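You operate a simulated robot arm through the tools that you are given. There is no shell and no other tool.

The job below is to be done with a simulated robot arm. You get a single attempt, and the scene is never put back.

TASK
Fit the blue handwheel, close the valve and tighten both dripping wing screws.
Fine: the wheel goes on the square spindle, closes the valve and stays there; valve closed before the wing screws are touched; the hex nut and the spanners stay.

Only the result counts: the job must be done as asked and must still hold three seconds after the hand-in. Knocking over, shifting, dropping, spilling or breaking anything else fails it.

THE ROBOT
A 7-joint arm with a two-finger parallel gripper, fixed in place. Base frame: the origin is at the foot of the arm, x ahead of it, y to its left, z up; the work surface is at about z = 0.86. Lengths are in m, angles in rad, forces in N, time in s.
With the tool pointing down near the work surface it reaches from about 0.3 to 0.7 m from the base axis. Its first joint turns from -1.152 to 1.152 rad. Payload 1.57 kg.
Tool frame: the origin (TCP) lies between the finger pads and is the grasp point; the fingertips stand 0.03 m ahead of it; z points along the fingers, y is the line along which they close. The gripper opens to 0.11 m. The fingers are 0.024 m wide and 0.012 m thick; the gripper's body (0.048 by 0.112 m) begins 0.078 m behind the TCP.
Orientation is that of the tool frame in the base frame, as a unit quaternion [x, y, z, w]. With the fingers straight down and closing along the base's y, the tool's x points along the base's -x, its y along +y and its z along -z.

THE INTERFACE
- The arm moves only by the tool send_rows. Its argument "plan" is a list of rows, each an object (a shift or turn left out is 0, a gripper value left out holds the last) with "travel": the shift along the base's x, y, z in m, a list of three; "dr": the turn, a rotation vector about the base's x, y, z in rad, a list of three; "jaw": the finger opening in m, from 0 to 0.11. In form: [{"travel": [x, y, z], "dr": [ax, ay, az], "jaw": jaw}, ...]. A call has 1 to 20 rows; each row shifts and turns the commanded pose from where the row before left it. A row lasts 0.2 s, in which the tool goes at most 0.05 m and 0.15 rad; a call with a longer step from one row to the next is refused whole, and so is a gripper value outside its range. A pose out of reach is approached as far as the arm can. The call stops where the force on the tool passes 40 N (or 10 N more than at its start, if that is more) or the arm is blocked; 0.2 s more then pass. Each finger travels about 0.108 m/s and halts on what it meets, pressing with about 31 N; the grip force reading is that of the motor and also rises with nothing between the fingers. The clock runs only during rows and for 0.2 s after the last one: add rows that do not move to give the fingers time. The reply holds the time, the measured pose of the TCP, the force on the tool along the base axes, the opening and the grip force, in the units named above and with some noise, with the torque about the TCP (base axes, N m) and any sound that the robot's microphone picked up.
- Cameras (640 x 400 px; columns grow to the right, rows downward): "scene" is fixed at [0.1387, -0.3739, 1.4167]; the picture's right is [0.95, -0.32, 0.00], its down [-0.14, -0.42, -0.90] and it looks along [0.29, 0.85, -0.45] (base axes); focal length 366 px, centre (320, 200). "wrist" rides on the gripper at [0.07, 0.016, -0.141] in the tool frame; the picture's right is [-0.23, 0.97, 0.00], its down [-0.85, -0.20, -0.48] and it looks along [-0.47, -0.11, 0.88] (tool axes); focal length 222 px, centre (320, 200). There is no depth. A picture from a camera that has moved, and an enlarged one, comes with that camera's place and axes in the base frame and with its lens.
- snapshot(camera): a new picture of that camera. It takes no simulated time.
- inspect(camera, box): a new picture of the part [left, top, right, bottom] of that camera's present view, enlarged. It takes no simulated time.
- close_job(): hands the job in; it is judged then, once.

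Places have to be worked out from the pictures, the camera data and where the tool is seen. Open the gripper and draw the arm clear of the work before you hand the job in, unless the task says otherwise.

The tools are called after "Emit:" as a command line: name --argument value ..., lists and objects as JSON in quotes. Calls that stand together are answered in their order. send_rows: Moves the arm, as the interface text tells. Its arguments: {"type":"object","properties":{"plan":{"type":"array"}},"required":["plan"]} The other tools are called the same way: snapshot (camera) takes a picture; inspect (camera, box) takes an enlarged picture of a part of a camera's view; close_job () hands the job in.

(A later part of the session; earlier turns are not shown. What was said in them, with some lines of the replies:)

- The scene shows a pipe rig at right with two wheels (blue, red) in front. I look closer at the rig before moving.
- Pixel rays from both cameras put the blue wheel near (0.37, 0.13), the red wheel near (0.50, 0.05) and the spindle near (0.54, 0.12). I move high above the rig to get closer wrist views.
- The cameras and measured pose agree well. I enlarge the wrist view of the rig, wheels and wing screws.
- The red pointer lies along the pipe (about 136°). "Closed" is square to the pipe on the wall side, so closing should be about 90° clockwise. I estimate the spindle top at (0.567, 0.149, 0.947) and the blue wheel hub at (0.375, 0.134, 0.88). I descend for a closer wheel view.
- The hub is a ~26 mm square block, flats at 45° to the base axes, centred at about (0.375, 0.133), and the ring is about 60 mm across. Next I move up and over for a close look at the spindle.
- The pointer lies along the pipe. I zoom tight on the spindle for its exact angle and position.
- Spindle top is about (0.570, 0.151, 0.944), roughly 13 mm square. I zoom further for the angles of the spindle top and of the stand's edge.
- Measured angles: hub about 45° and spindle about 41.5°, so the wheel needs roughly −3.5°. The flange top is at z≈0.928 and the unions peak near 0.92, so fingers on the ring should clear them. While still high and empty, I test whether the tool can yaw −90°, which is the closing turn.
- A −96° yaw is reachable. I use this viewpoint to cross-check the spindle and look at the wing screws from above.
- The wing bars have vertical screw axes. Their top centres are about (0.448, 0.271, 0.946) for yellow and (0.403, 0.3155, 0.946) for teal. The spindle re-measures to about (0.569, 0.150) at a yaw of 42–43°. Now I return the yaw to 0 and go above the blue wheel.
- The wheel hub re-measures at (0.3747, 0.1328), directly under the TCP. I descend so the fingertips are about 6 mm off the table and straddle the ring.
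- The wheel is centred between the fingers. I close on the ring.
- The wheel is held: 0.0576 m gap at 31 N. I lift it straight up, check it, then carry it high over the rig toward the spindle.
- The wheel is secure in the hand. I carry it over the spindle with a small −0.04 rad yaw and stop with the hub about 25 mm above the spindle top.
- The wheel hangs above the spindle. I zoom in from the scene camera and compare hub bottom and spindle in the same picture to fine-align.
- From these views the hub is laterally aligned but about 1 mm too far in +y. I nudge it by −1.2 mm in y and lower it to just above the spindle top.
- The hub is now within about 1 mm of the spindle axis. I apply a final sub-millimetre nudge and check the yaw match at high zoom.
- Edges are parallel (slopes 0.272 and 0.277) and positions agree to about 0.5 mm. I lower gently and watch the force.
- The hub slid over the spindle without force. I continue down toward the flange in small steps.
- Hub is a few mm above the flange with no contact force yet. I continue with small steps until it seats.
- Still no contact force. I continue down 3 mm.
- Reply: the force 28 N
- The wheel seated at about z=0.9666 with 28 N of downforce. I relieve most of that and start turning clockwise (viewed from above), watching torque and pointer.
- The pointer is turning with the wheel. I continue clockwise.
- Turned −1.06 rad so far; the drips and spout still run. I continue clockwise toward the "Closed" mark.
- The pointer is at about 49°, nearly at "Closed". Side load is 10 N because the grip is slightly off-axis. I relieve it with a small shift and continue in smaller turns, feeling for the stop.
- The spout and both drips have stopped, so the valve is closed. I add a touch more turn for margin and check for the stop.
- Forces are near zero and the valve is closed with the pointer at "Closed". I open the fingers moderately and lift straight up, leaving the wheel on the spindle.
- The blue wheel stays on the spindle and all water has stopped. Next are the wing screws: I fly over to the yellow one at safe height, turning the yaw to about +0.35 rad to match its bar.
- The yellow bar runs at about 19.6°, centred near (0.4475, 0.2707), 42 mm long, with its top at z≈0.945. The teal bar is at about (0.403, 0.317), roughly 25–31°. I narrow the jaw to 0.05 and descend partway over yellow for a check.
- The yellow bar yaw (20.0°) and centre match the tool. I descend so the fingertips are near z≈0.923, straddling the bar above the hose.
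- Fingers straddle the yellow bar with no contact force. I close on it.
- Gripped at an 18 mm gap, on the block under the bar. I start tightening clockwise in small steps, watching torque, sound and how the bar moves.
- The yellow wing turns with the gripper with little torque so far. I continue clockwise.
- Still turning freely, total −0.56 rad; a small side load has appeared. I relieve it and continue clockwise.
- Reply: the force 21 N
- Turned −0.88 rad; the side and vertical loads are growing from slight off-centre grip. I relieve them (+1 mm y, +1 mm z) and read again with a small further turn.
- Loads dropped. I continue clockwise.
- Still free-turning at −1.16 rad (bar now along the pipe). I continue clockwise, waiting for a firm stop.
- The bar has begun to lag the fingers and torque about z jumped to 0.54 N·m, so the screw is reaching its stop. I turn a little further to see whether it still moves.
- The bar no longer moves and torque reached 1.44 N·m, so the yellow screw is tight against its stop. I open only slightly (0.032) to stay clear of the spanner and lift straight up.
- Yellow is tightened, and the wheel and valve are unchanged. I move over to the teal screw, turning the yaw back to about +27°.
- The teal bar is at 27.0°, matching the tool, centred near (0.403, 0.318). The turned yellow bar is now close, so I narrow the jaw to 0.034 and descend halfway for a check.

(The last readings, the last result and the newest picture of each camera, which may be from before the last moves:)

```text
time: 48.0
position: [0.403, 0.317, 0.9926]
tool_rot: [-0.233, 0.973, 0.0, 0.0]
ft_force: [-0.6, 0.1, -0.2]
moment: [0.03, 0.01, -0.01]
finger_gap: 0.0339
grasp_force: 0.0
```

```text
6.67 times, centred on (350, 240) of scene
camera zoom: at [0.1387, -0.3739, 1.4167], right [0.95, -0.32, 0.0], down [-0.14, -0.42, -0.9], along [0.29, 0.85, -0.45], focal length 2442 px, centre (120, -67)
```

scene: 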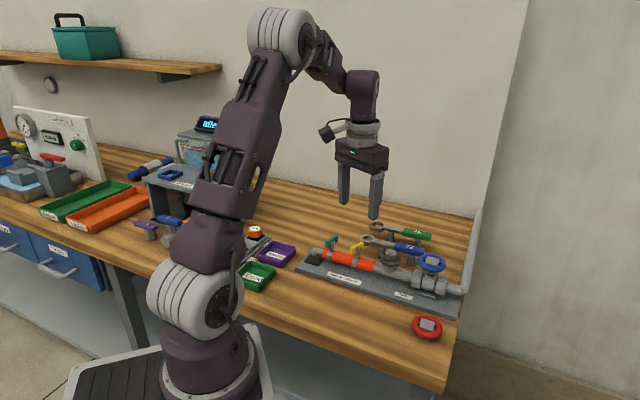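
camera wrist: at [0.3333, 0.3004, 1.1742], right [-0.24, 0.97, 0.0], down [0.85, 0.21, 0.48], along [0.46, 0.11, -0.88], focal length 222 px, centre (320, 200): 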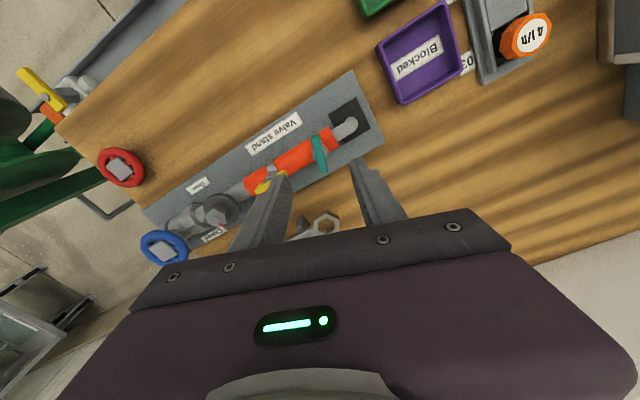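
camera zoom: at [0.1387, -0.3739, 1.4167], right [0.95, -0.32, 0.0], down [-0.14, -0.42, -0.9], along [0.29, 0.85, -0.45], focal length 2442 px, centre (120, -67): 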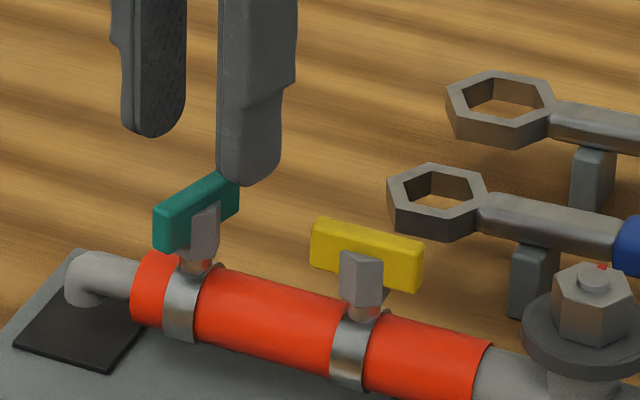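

Teal is well centred between the fingers. I descend the rest with a sub-millimetre correction, then close.

Emit:
send_rows --plan '[{"travel": [-0.0005, 0.0008, -0.015]}, {"travel": [0, 0, -0.015]}, {"travel": [0, 0, -0.0105]}, {"travel": [0, 0, 0]}]'

Emit:
inspect --camera "wrist" --box '[230, 110, 410, 230]'

Emit:
inspect --camera "scene" --box '[310, 220, 370, 270]'

```text
time: 49.0
position: [0.4033, 0.3183, 0.9536]
tool_rot: [-0.234, 0.972, 0.0, -0.001]
ft_force: [0.3, 0.8, 0.1]
moment: [0.0, -0.04, 0.02]
finger_gap: 0.0339
grasp_force: 0.0
```

```text
3.33 times, centred on (320, 170) of wrist
camera zoom: at [0.3331, 0.2999, 1.0941], right [-0.24, 0.97, 0.0], down [0.85, 0.21, 0.48], along [0.46, 0.11, -0.88], focal length 740 px, centre (320, 300)
```

zoom: 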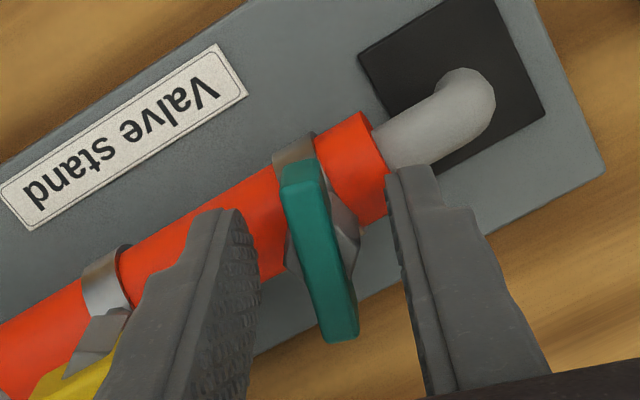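

```text
8.00 times, centred on (340, 245) of scene
camera zoom: at [0.1387, -0.3739, 1.4167], right [0.95, -0.32, 0.0], down [-0.14, -0.42, -0.9], along [0.29, 0.85, -0.45], focal length 2930 px, centre (160, -160)
```

zoom: 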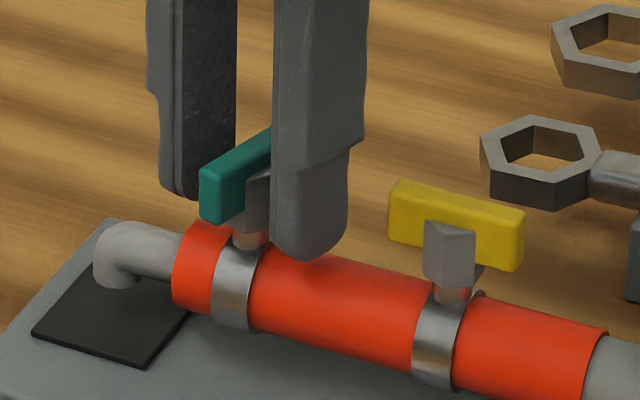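

Both fingers straddle teal and clear the yellow bar. I close and begin turning clockwise.

Emit:
send_rows --plan '[{"jaw": 0.02}, {"jaw": 0.0}, {"jaw": 0.0}, {"dr": [0, 0, -0.08]}, {"dr": [0, 0, -0.08]}, {"dr": [0, 0, -0.08]}, {"travel": [0, 0, 0]}]'

Emit:
inspect --camera "wrist" --box '[230, 110, 410, 230]'

Emit:
inspect --camera "scene" --box '[310, 220, 370, 270]'

```text
time: 50.6
position: [0.4032, 0.3176, 0.9514]
tool_rot: [-0.115, 0.993, 0.001, 0.0]
ft_force: [-6.5, 1.9, 17.9]
moment: [-0.45, 0.76, -0.01]
finger_gap: 0.0182
grasp_force: 32.8
```

```text
3.33 times, centred on (320, 170) of wrist
camera zoom: at [0.3309, 0.3171, 1.0942], right [0.0, 1.0, 0.0], down [0.88, 0.0, 0.48], along [0.48, 0.0, -0.88], focal length 740 px, centre (320, 300)
```

zoom: 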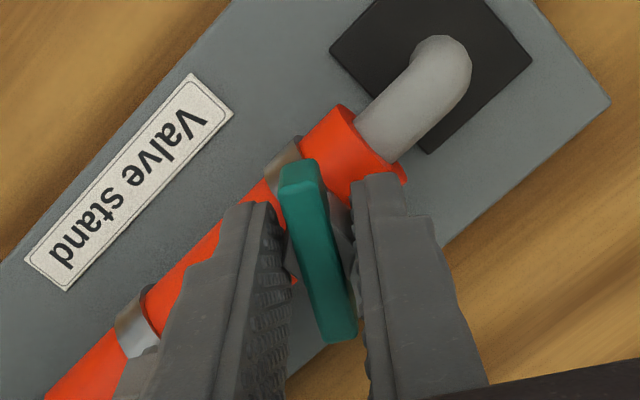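

```text
8.00 times, centred on (340, 245) of scene
camera zoom: at [0.1383, -0.3741, 1.4167], right [0.95, -0.32, 0.0], down [-0.14, -0.42, -0.9], along [0.29, 0.85, -0.45], focal length 2930 px, centre (160, -160)
```

zoom: 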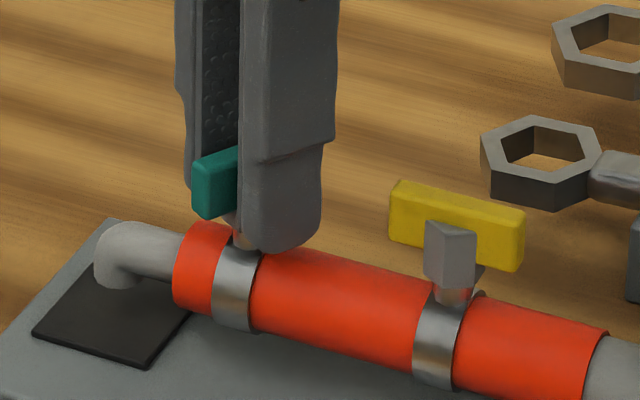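

Teal turns with the gripper. There is about 18 N of upward load, so I raise 1 mm and continue clockwise.

Emit:
send_rows --plan '[{"travel": [-0.0004, 0.0001, 0.0012]}, {"dr": [0, 0, -0.08]}, {"dr": [0, 0, -0.08]}, {"dr": [0, 0, -0.08]}, {"dr": [0, 0, -0.08]}, {"travel": [0, 0, 0]}]'

Emit:
inspect --camera "wrist" --box '[230, 110, 410, 230]'

Emit:
inspect --camera "scene" --box '[310, 220, 370, 270]'

```text
time: 52.0
position: [0.4032, 0.3182, 0.9516]
tool_rot: [0.045, 0.999, -0.001, -0.001]
ft_force: [6.3, -1.6, -25.9]
moment: [0.3, -0.38, 0.02]
finger_gap: 0.0182
grasp_force: 32.7
```

```text
3.33 times, centred on (320, 170) of wrist
camera zoom: at [0.3346, 0.3399, 1.0942], right [0.31, 0.95, 0.0], down [0.83, -0.28, 0.48], along [0.45, -0.15, -0.88], focal length 740 px, centre (320, 300)
```

zoom: 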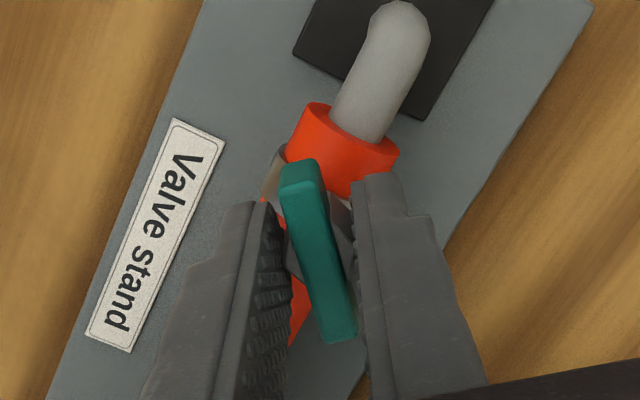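

```text
8.00 times, centred on (340, 245) of scene
camera zoom: at [0.1391, -0.3738, 1.4167], right [0.95, -0.32, 0.0], down [-0.14, -0.42, -0.9], along [0.29, 0.85, -0.45], focal length 2930 px, centre (160, -160)
```

zoom: 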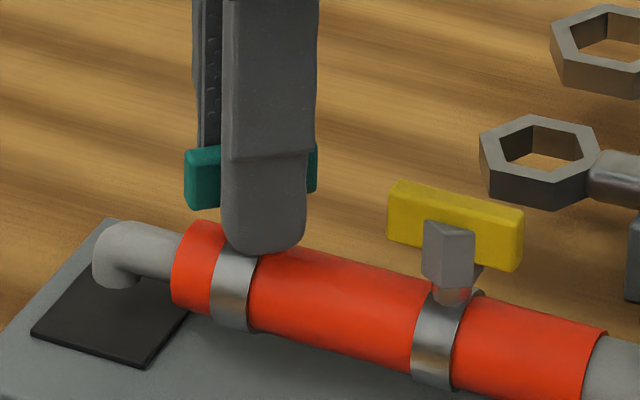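

The vertical load swung to −26 N, so the correction was too big. I lower 0.7 mm and continue clockwise.

Emit:
send_rows --plan '[{"travel": [0.0003, 0, -0.0007]}, {"dr": [0, 0, -0.08]}, {"dr": [0, 0, -0.08]}, {"dr": [0, 0, -0.08]}, {"travel": [0, 0, 0]}]'

Emit:
inspect --camera "wrist" --box '[230, 110, 410, 230]'

```text
time: 53.2
position: [0.4035, 0.3179, 0.9527]
tool_rot: [0.164, 0.986, 0.0, 0.0]
ft_force: [3.7, -10.6, -7.0]
moment: [0.1, 0.03, 0.01]
finger_gap: 0.0181
grasp_force: 32.6
```

```text
3.33 times, centred on (320, 170) of wrist
camera zoom: at [0.3418, 0.3553, 1.0942], right [0.53, 0.85, 0.0], down [0.74, -0.47, 0.48], along [0.41, -0.25, -0.88], focal length 740 px, centre (320, 300)
```

zoom: 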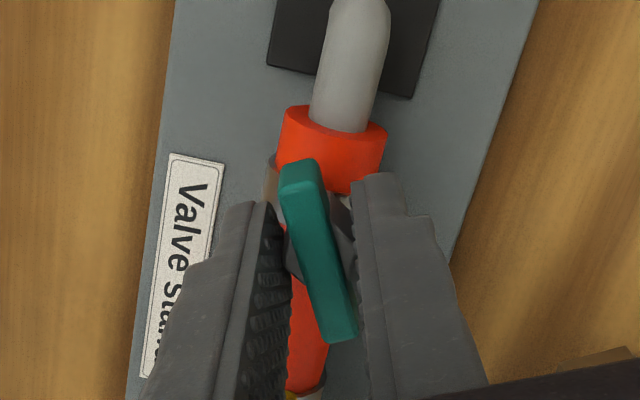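

Still turning with the tool, yaw now −19°. I relieve y and continue.

Emit:
send_rows --plan '[{"travel": [0.0002, -0.0006, -0.0002]}, {"dr": [0, 0, -0.08]}, {"dr": [0, 0, -0.08]}, {"dr": [0, 0, -0.08]}, {"dr": [0, 0, -0.08]}, {"travel": [0, 0, 0]}]'

Emit:
inspect --camera "wrist" --box '[230, 110, 410, 230]'

Emit:
inspect --camera "scene" --box '[310, 220, 370, 270]'

```text
time: 54.6
position: [0.4035, 0.3187, 0.9525]
tool_rot: [0.319, 0.948, 0.002, 0.001]
ft_force: [3.7, -4.4, 13.5]
moment: [-0.25, 0.27, 0.0]
finger_gap: 0.0182
grasp_force: 32.4
```

```text
3.33 times, centred on (320, 170) of wrist
camera zoom: at [0.3565, 0.3721, 1.0943], right [0.77, 0.64, 0.0], down [0.56, -0.68, 0.48], along [0.31, -0.37, -0.88], focal length 740 px, centre (320, 300)
```

zoom: 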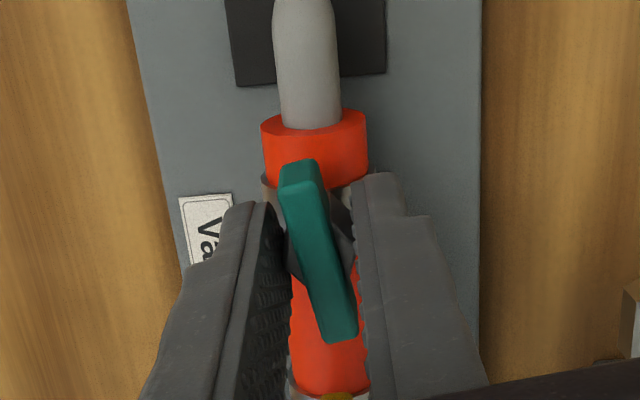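

```text
8.00 times, centred on (340, 245) of scene
camera zoom: at [0.1386, -0.3742, 1.4166], right [0.95, -0.32, 0.0], down [-0.14, -0.42, -0.9], along [0.29, 0.85, -0.45], focal length 2930 px, centre (160, -160)
```

zoom: 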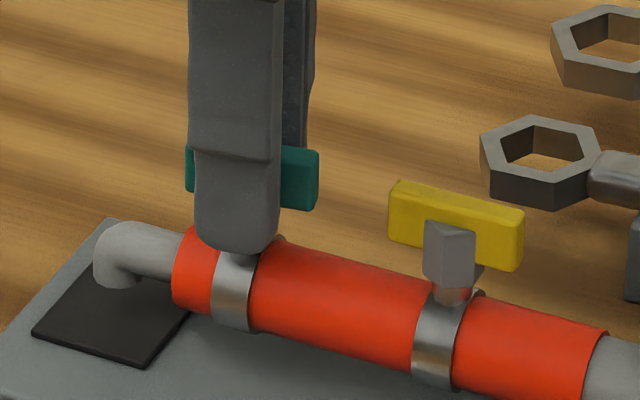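

Turned −64°, about where yellow neared its stop (~72–75°). I continue in small steps watching for the torque rise.

Emit:
send_rows --plan '[{"travel": [0.0001, -0.0002, 0.0004]}, {"dr": [0, 0, -0.08]}, {"dr": [0, 0, -0.08]}, {"dr": [0, 0, -0.06]}, {"travel": [0, 0, 0]}]'

Emit:
inspect --camera "wrist" --box '[230, 110, 410, 230]'

Emit:
inspect --camera "scene" --box '[310, 220, 370, 270]'

```text
time: 55.8
position: [0.4022, 0.3183, 0.9525]
tool_rot: [0.422, 0.907, 0.001, 0.0]
ft_force: [6.4, 8.5, 8.3]
moment: [-0.05, 0.08, 0.1]
finger_gap: 0.0183
grasp_force: 32.8
```

```text
3.33 times, centred on (320, 170) of wrist
camera zoom: at [0.3695, 0.381, 1.0943], right [0.89, 0.46, 0.0], down [0.4, -0.78, 0.48], along [0.22, -0.42, -0.88], focal length 740 px, centre (320, 300)
```

zoom: 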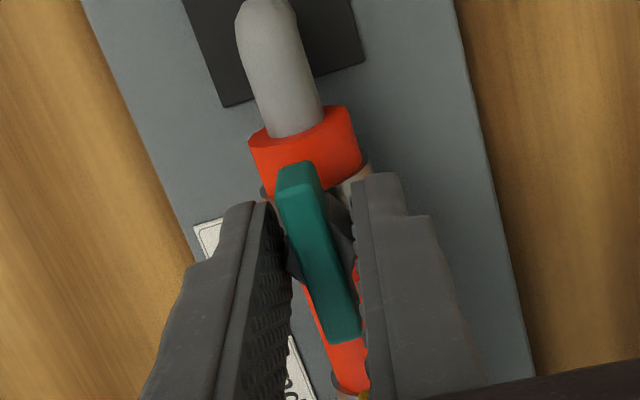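

```text
8.00 times, centred on (340, 245) of scene
camera zoom: at [0.1387, -0.3738, 1.4167], right [0.95, -0.32, 0.0], down [-0.14, -0.42, -0.9], along [0.29, 0.85, -0.45], focal length 2930 px, centre (160, -160)
```

zoom: 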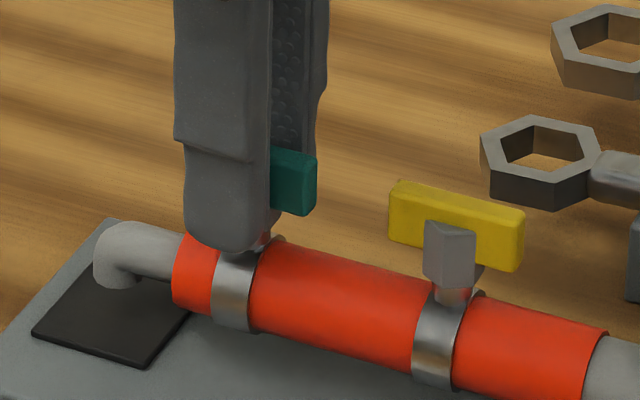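

The bar begins to lag slightly and z torque is rising (0.1 N·m). I turn further in small steps to firm it up.

Emit:
send_rows --plan '[{"travel": [0.0002, 0.0004, 0.0002]}, {"dr": [0, 0, -0.05]}, {"dr": [0, 0, -0.05]}, {"dr": [0, 0, -0.05]}, {"travel": [0, 0, 0]}]'

Emit:
inspect --camera "wrist" --box '[230, 110, 410, 230]'

Emit:
inspect --camera "scene" --box '[310, 220, 370, 270]'

```text
time: 57.0
position: [0.4032, 0.3192, 0.9525]
tool_rot: [0.488, 0.873, 0.002, -0.001]
ft_force: [6.0, 9.3, -1.1]
moment: [-0.01, -0.21, 0.06]
finger_gap: 0.0179
grasp_force: 32.6
```

```text
3.33 times, centred on (320, 170) of wrist
camera zoom: at [0.3794, 0.3855, 1.0941], right [0.95, 0.32, 0.0], down [0.28, -0.83, 0.48], along [0.15, -0.45, -0.88], focal length 740 px, centre (320, 300)
```

zoom: 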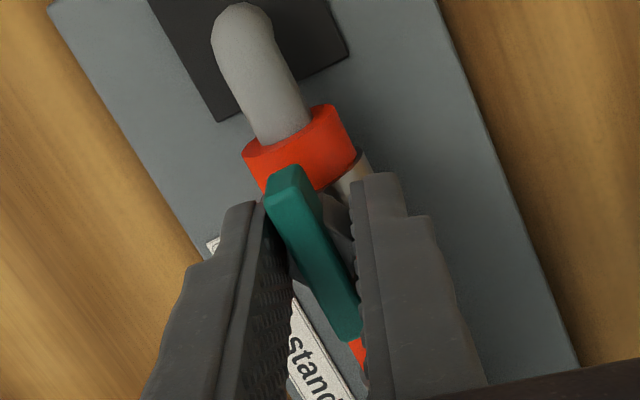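

```text
8.00 times, centred on (340, 245) of scene
camera zoom: at [0.1388, -0.3737, 1.4168], right [0.95, -0.32, 0.0], down [-0.14, -0.42, -0.9], along [0.29, 0.85, -0.45], focal length 2930 px, centre (160, -160)
```

zoom: 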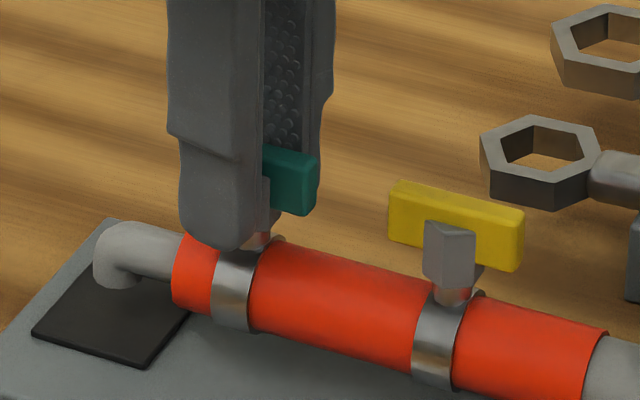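

The bar stays put while the fingers slide around the block, so it is near its stop. I continue until the fingers bear on the bar, as with yellow.

Emit:
send_rows --plan '[{"travel": [0.0002, 0.0005, 0], "dr": [0, 0, -0.04]}, {"dr": [0, 0, -0.04]}, {"travel": [0, 0, 0]}]'

Emit:
inspect --camera "wrist" --box '[230, 110, 410, 230]'

Emit:
inspect --camera "scene" --box '[310, 220, 370, 270]'

```text
time: 57.8
position: [0.4019, 0.3179, 0.9506]
tool_rot: [0.522, 0.853, 0.0, 0.0]
ft_force: [-1.8, -2.5, 13.6]
moment: [-0.05, -0.1, 0.07]
finger_gap: 0.0175
grasp_force: 32.6
```

```text
3.33 times, centred on (320, 170) of wrist
camera zoom: at [0.3851, 0.3873, 1.094], right [0.97, 0.24, 0.0], down [0.21, -0.85, 0.48], along [0.11, -0.46, -0.88], focal length 740 px, centre (320, 300)
```

zoom: 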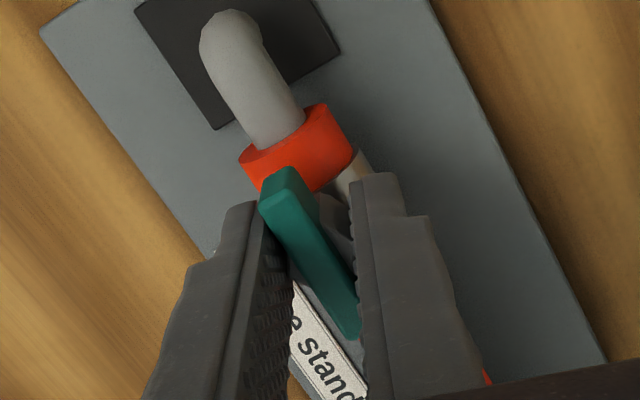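

```text
8.00 times, centred on (340, 245) of scene
camera zoom: at [0.1384, -0.3742, 1.4167], right [0.95, -0.32, 0.0], down [-0.14, -0.42, -0.9], along [0.29, 0.85, -0.45], focal length 2930 px, centre (160, -160)
```

zoom: 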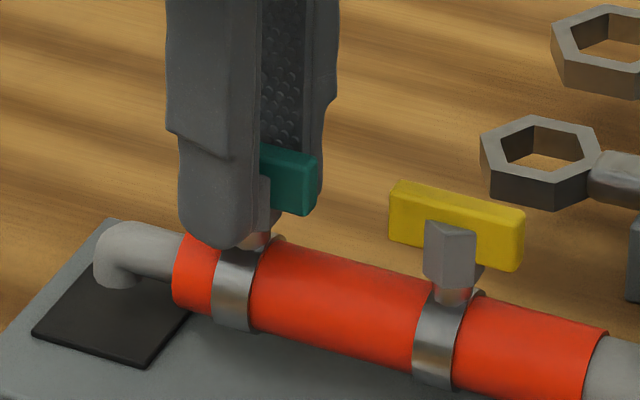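

The bar is still stationary with torque low. I turn a bit more until the fingers bear on it.

Emit:
send_rows --plan '[{"travel": [0, 0, 0.0003], "dr": [0, 0, -0.04]}, {"dr": [0, 0, -0.04]}, {"travel": [0, 0, 0]}]'

Emit:
inspect --camera "wrist" --box '[230, 110, 410, 230]'

Emit:
inspect --camera "scene" --box '[310, 220, 370, 270]'

```text
time: 58.6
position: [0.4026, 0.3181, 0.9527]
tool_rot: [0.556, 0.831, -0.001, -0.001]
ft_force: [-9.1, -10.4, 0.4]
moment: [0.13, -0.65, 1.3]
finger_gap: 0.0185
grasp_force: 33.2
```

```text
3.33 times, centred on (320, 170) of wrist
camera zoom: at [0.391, 0.3883, 1.0938], right [0.99, 0.16, 0.0], down [0.14, -0.87, 0.48], along [0.08, -0.47, -0.88], focal length 740 px, centre (320, 300)
```

zoom: 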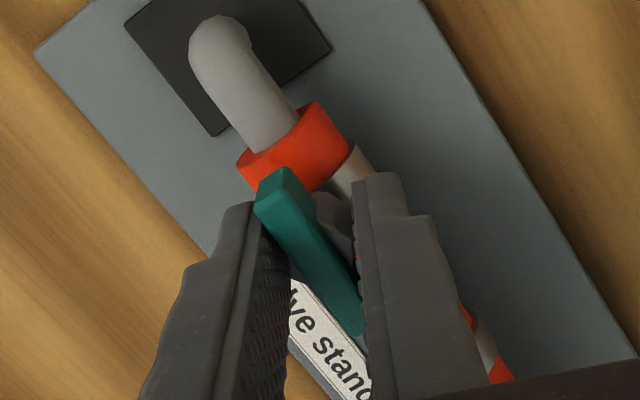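

```text
8.00 times, centred on (340, 245) of scene
camera zoom: at [0.1384, -0.3742, 1.4166], right [0.95, -0.32, 0.0], down [-0.14, -0.42, -0.9], along [0.29, 0.85, -0.45], focal length 2930 px, centre (160, -160)
```

zoom: 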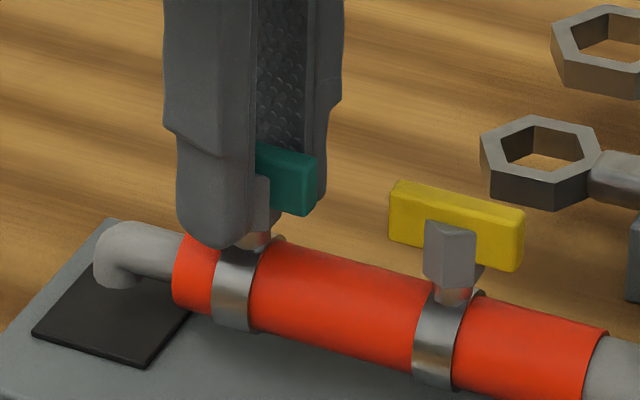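

The teal bar is firmly stopped with 1.3 N·m of torque. I release it slightly and lift straight up.

Emit:
send_rows --plan '[{"jaw": 0.034}, {"jaw": 0.034}, {"travel": [0, 0, 0.015], "jaw": 0.034}, {"travel": [0, 0, 0.03]}, {"travel": [0, 0, 0.04]}, {"travel": [0, 0, 0.04]}, {"travel": [0, 0, 0]}]'

Emit:
inspect --camera "scene" --box '[290, 220, 480, 320]'

Emit:
inspect --camera "scene" --box '[310, 220, 380, 270]'

Emit:
snapshot --camera "wrist"

```text
time: 60.2
position: [0.4032, 0.3184, 1.0799]
tool_rot: [0.556, 0.831, 0.0, -0.001]
ft_force: [0.0, 0.8, 0.0]
moment: [0.02, 0.01, 0.01]
finger_gap: 0.0338
grasp_force: 0.0
```

```text
3.37 times, centred on (385, 270) of scene
camera zoom: at [0.1387, -0.374, 1.4167], right [0.95, -0.32, 0.0], down [-0.14, -0.42, -0.9], along [0.29, 0.85, -0.45], focal length 1234 px, centre (101, -36)
```

zoom: 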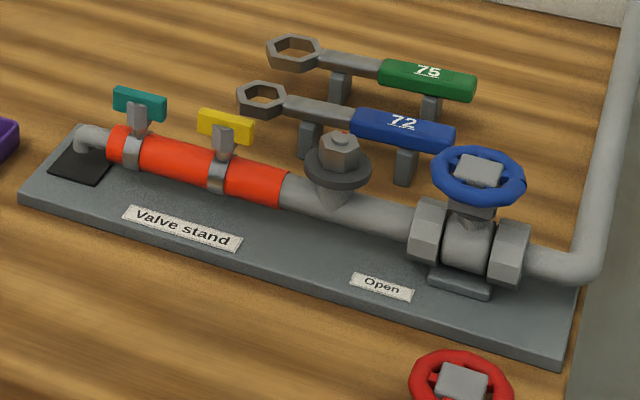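

```text
8.00 times, centred on (345, 245) of scene
camera zoom: at [0.1387, -0.374, 1.4167], right [0.95, -0.32, 0.0], down [-0.14, -0.42, -0.9], along [0.29, 0.85, -0.45], focal length 2930 px, centre (120, -160)
```

zoom: 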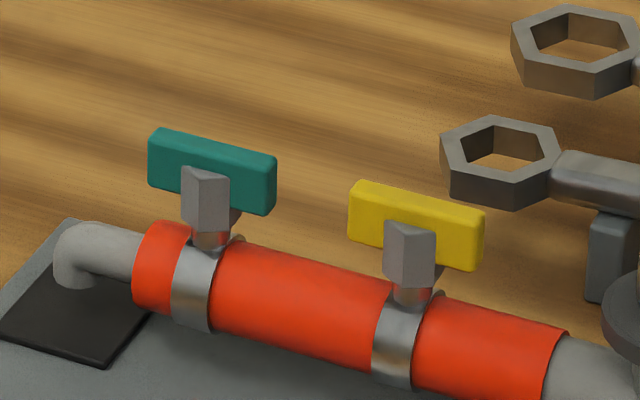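

```text
taken
camera wrist: at [0.3908, 0.3881, 1.2222], right [0.99, 0.16, 0.0], down [0.14, -0.87, 0.48], along [0.08, -0.47, -0.88], focal length 222 px, centre (320, 200)
```

wrist: 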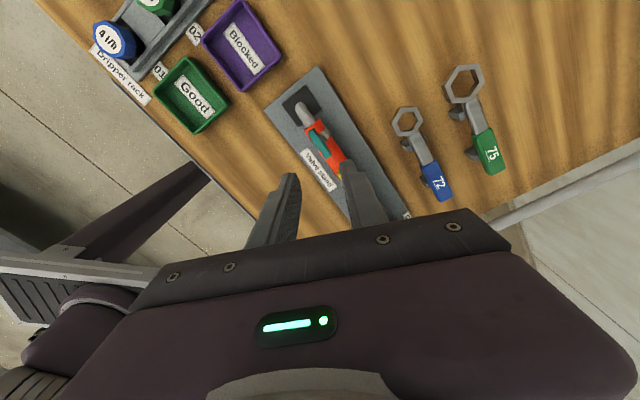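

Both wings now sit parallel at their stops, with no drips. I draw the arm up and back, open the gripper, then verify the valve and wheel once more.

Emit:
send_rows --plan '[{"travel": [0, 0, 0.04]}, {"travel": [-0.02, -0.01, 0.04]}, {"travel": [-0.03, -0.02, 0.03], "dr": [0, 0, 0.14], "jaw": 0.11}, {"travel": [-0.03, -0.02, 0.03], "dr": [0, 0, 0.14]}, {"travel": [-0.03, -0.02, 0.03], "dr": [0, 0, 0.14]}, {"travel": [-0.02, -0.01, 0.01], "dr": [0, 0, 0.14]}, {"dr": [0, 0, 0.14]}, {"dr": [0, 0, 0.14]}, {"dr": [0, 0, 0.14]}, {"dr": [0, 0, 0.14]}, {"travel": [0, 0, 0]}]'

Emit:
snapshot --camera "scene"

Emit:
inspect --camera "scene" --box '[405, 245, 465, 300]'

Emit:
snapshot --camera "wrist"

```text
time: 62.6
position: [0.2732, 0.2394, 1.2579]
tool_rot: [0.029, 1.0, -0.001, 0.0]
ft_force: [-0.6, -0.2, 0.5]
moment: [0.0, -0.04, -0.02]
finger_gap: 0.11
grasp_force: 0.1
```

```text
taken
```

scene: 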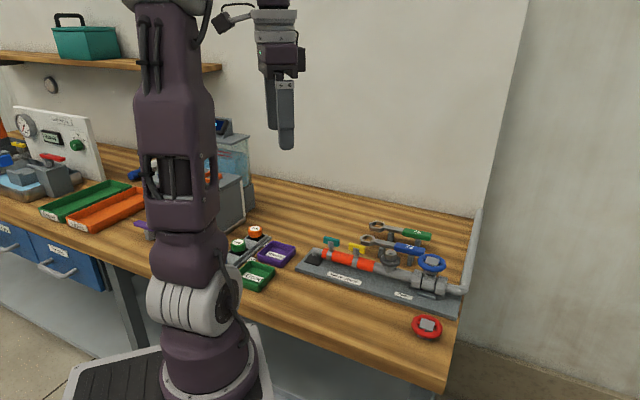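

```text
7.27 times, centred on (435, 272) of scene
camera zoom: at [0.1387, -0.3739, 1.4167], right [0.95, -0.32, 0.0], down [-0.14, -0.42, -0.9], along [0.29, 0.85, -0.45], focal length 2664 px, centre (-516, -327)
```

zoom: 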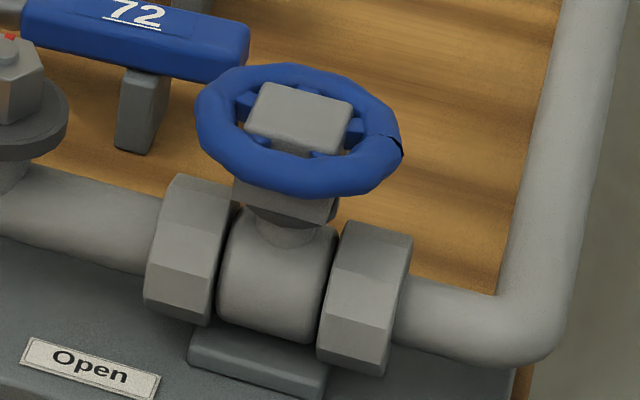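

```text
taken
camera wrist: at [0.2042, 0.2582, 1.3994], right [0.28, 0.96, 0.0], down [0.84, -0.25, 0.48], along [0.46, -0.13, -0.88], focal length 222 px, centre (320, 200)
```

wrist: 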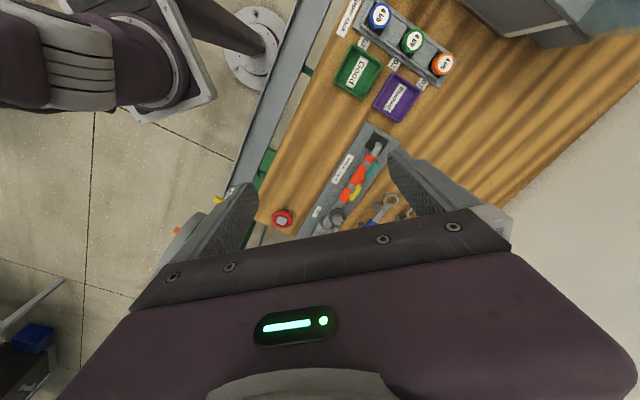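

The wheel is seated on the spindle with the valve closed and no drips or spout flow. Both wings are at their stops, the hex nut, spanners and red wheel are unmoved, and the arm is clear with the gripper open. I hand in the job.

Emit:
close_job

```text
The job is handed in.
```

The job is handed in, and from the last pictures and readings everything asked for is done. I don't have the judge's result.

- **Handwheel and valve:** The blue wheel sits down on the square spindle. I turned it clockwise until the pointer reached "Closed". The spout and both drips stopped, before either wing screw was touched.
- **Wing screws:** I tightened yellow first, then teal, each clockwise until the bar stopped moving. The torque was about 1.4 N·m on yellow and 1.3 N·m on teal. With the water already off, I judged tightness by that stop and not by the drips.
- **Everything else:** The hex nut, both spanners and the red wheel look unmoved in the final picture. The arm is drawn back with the gripper open.
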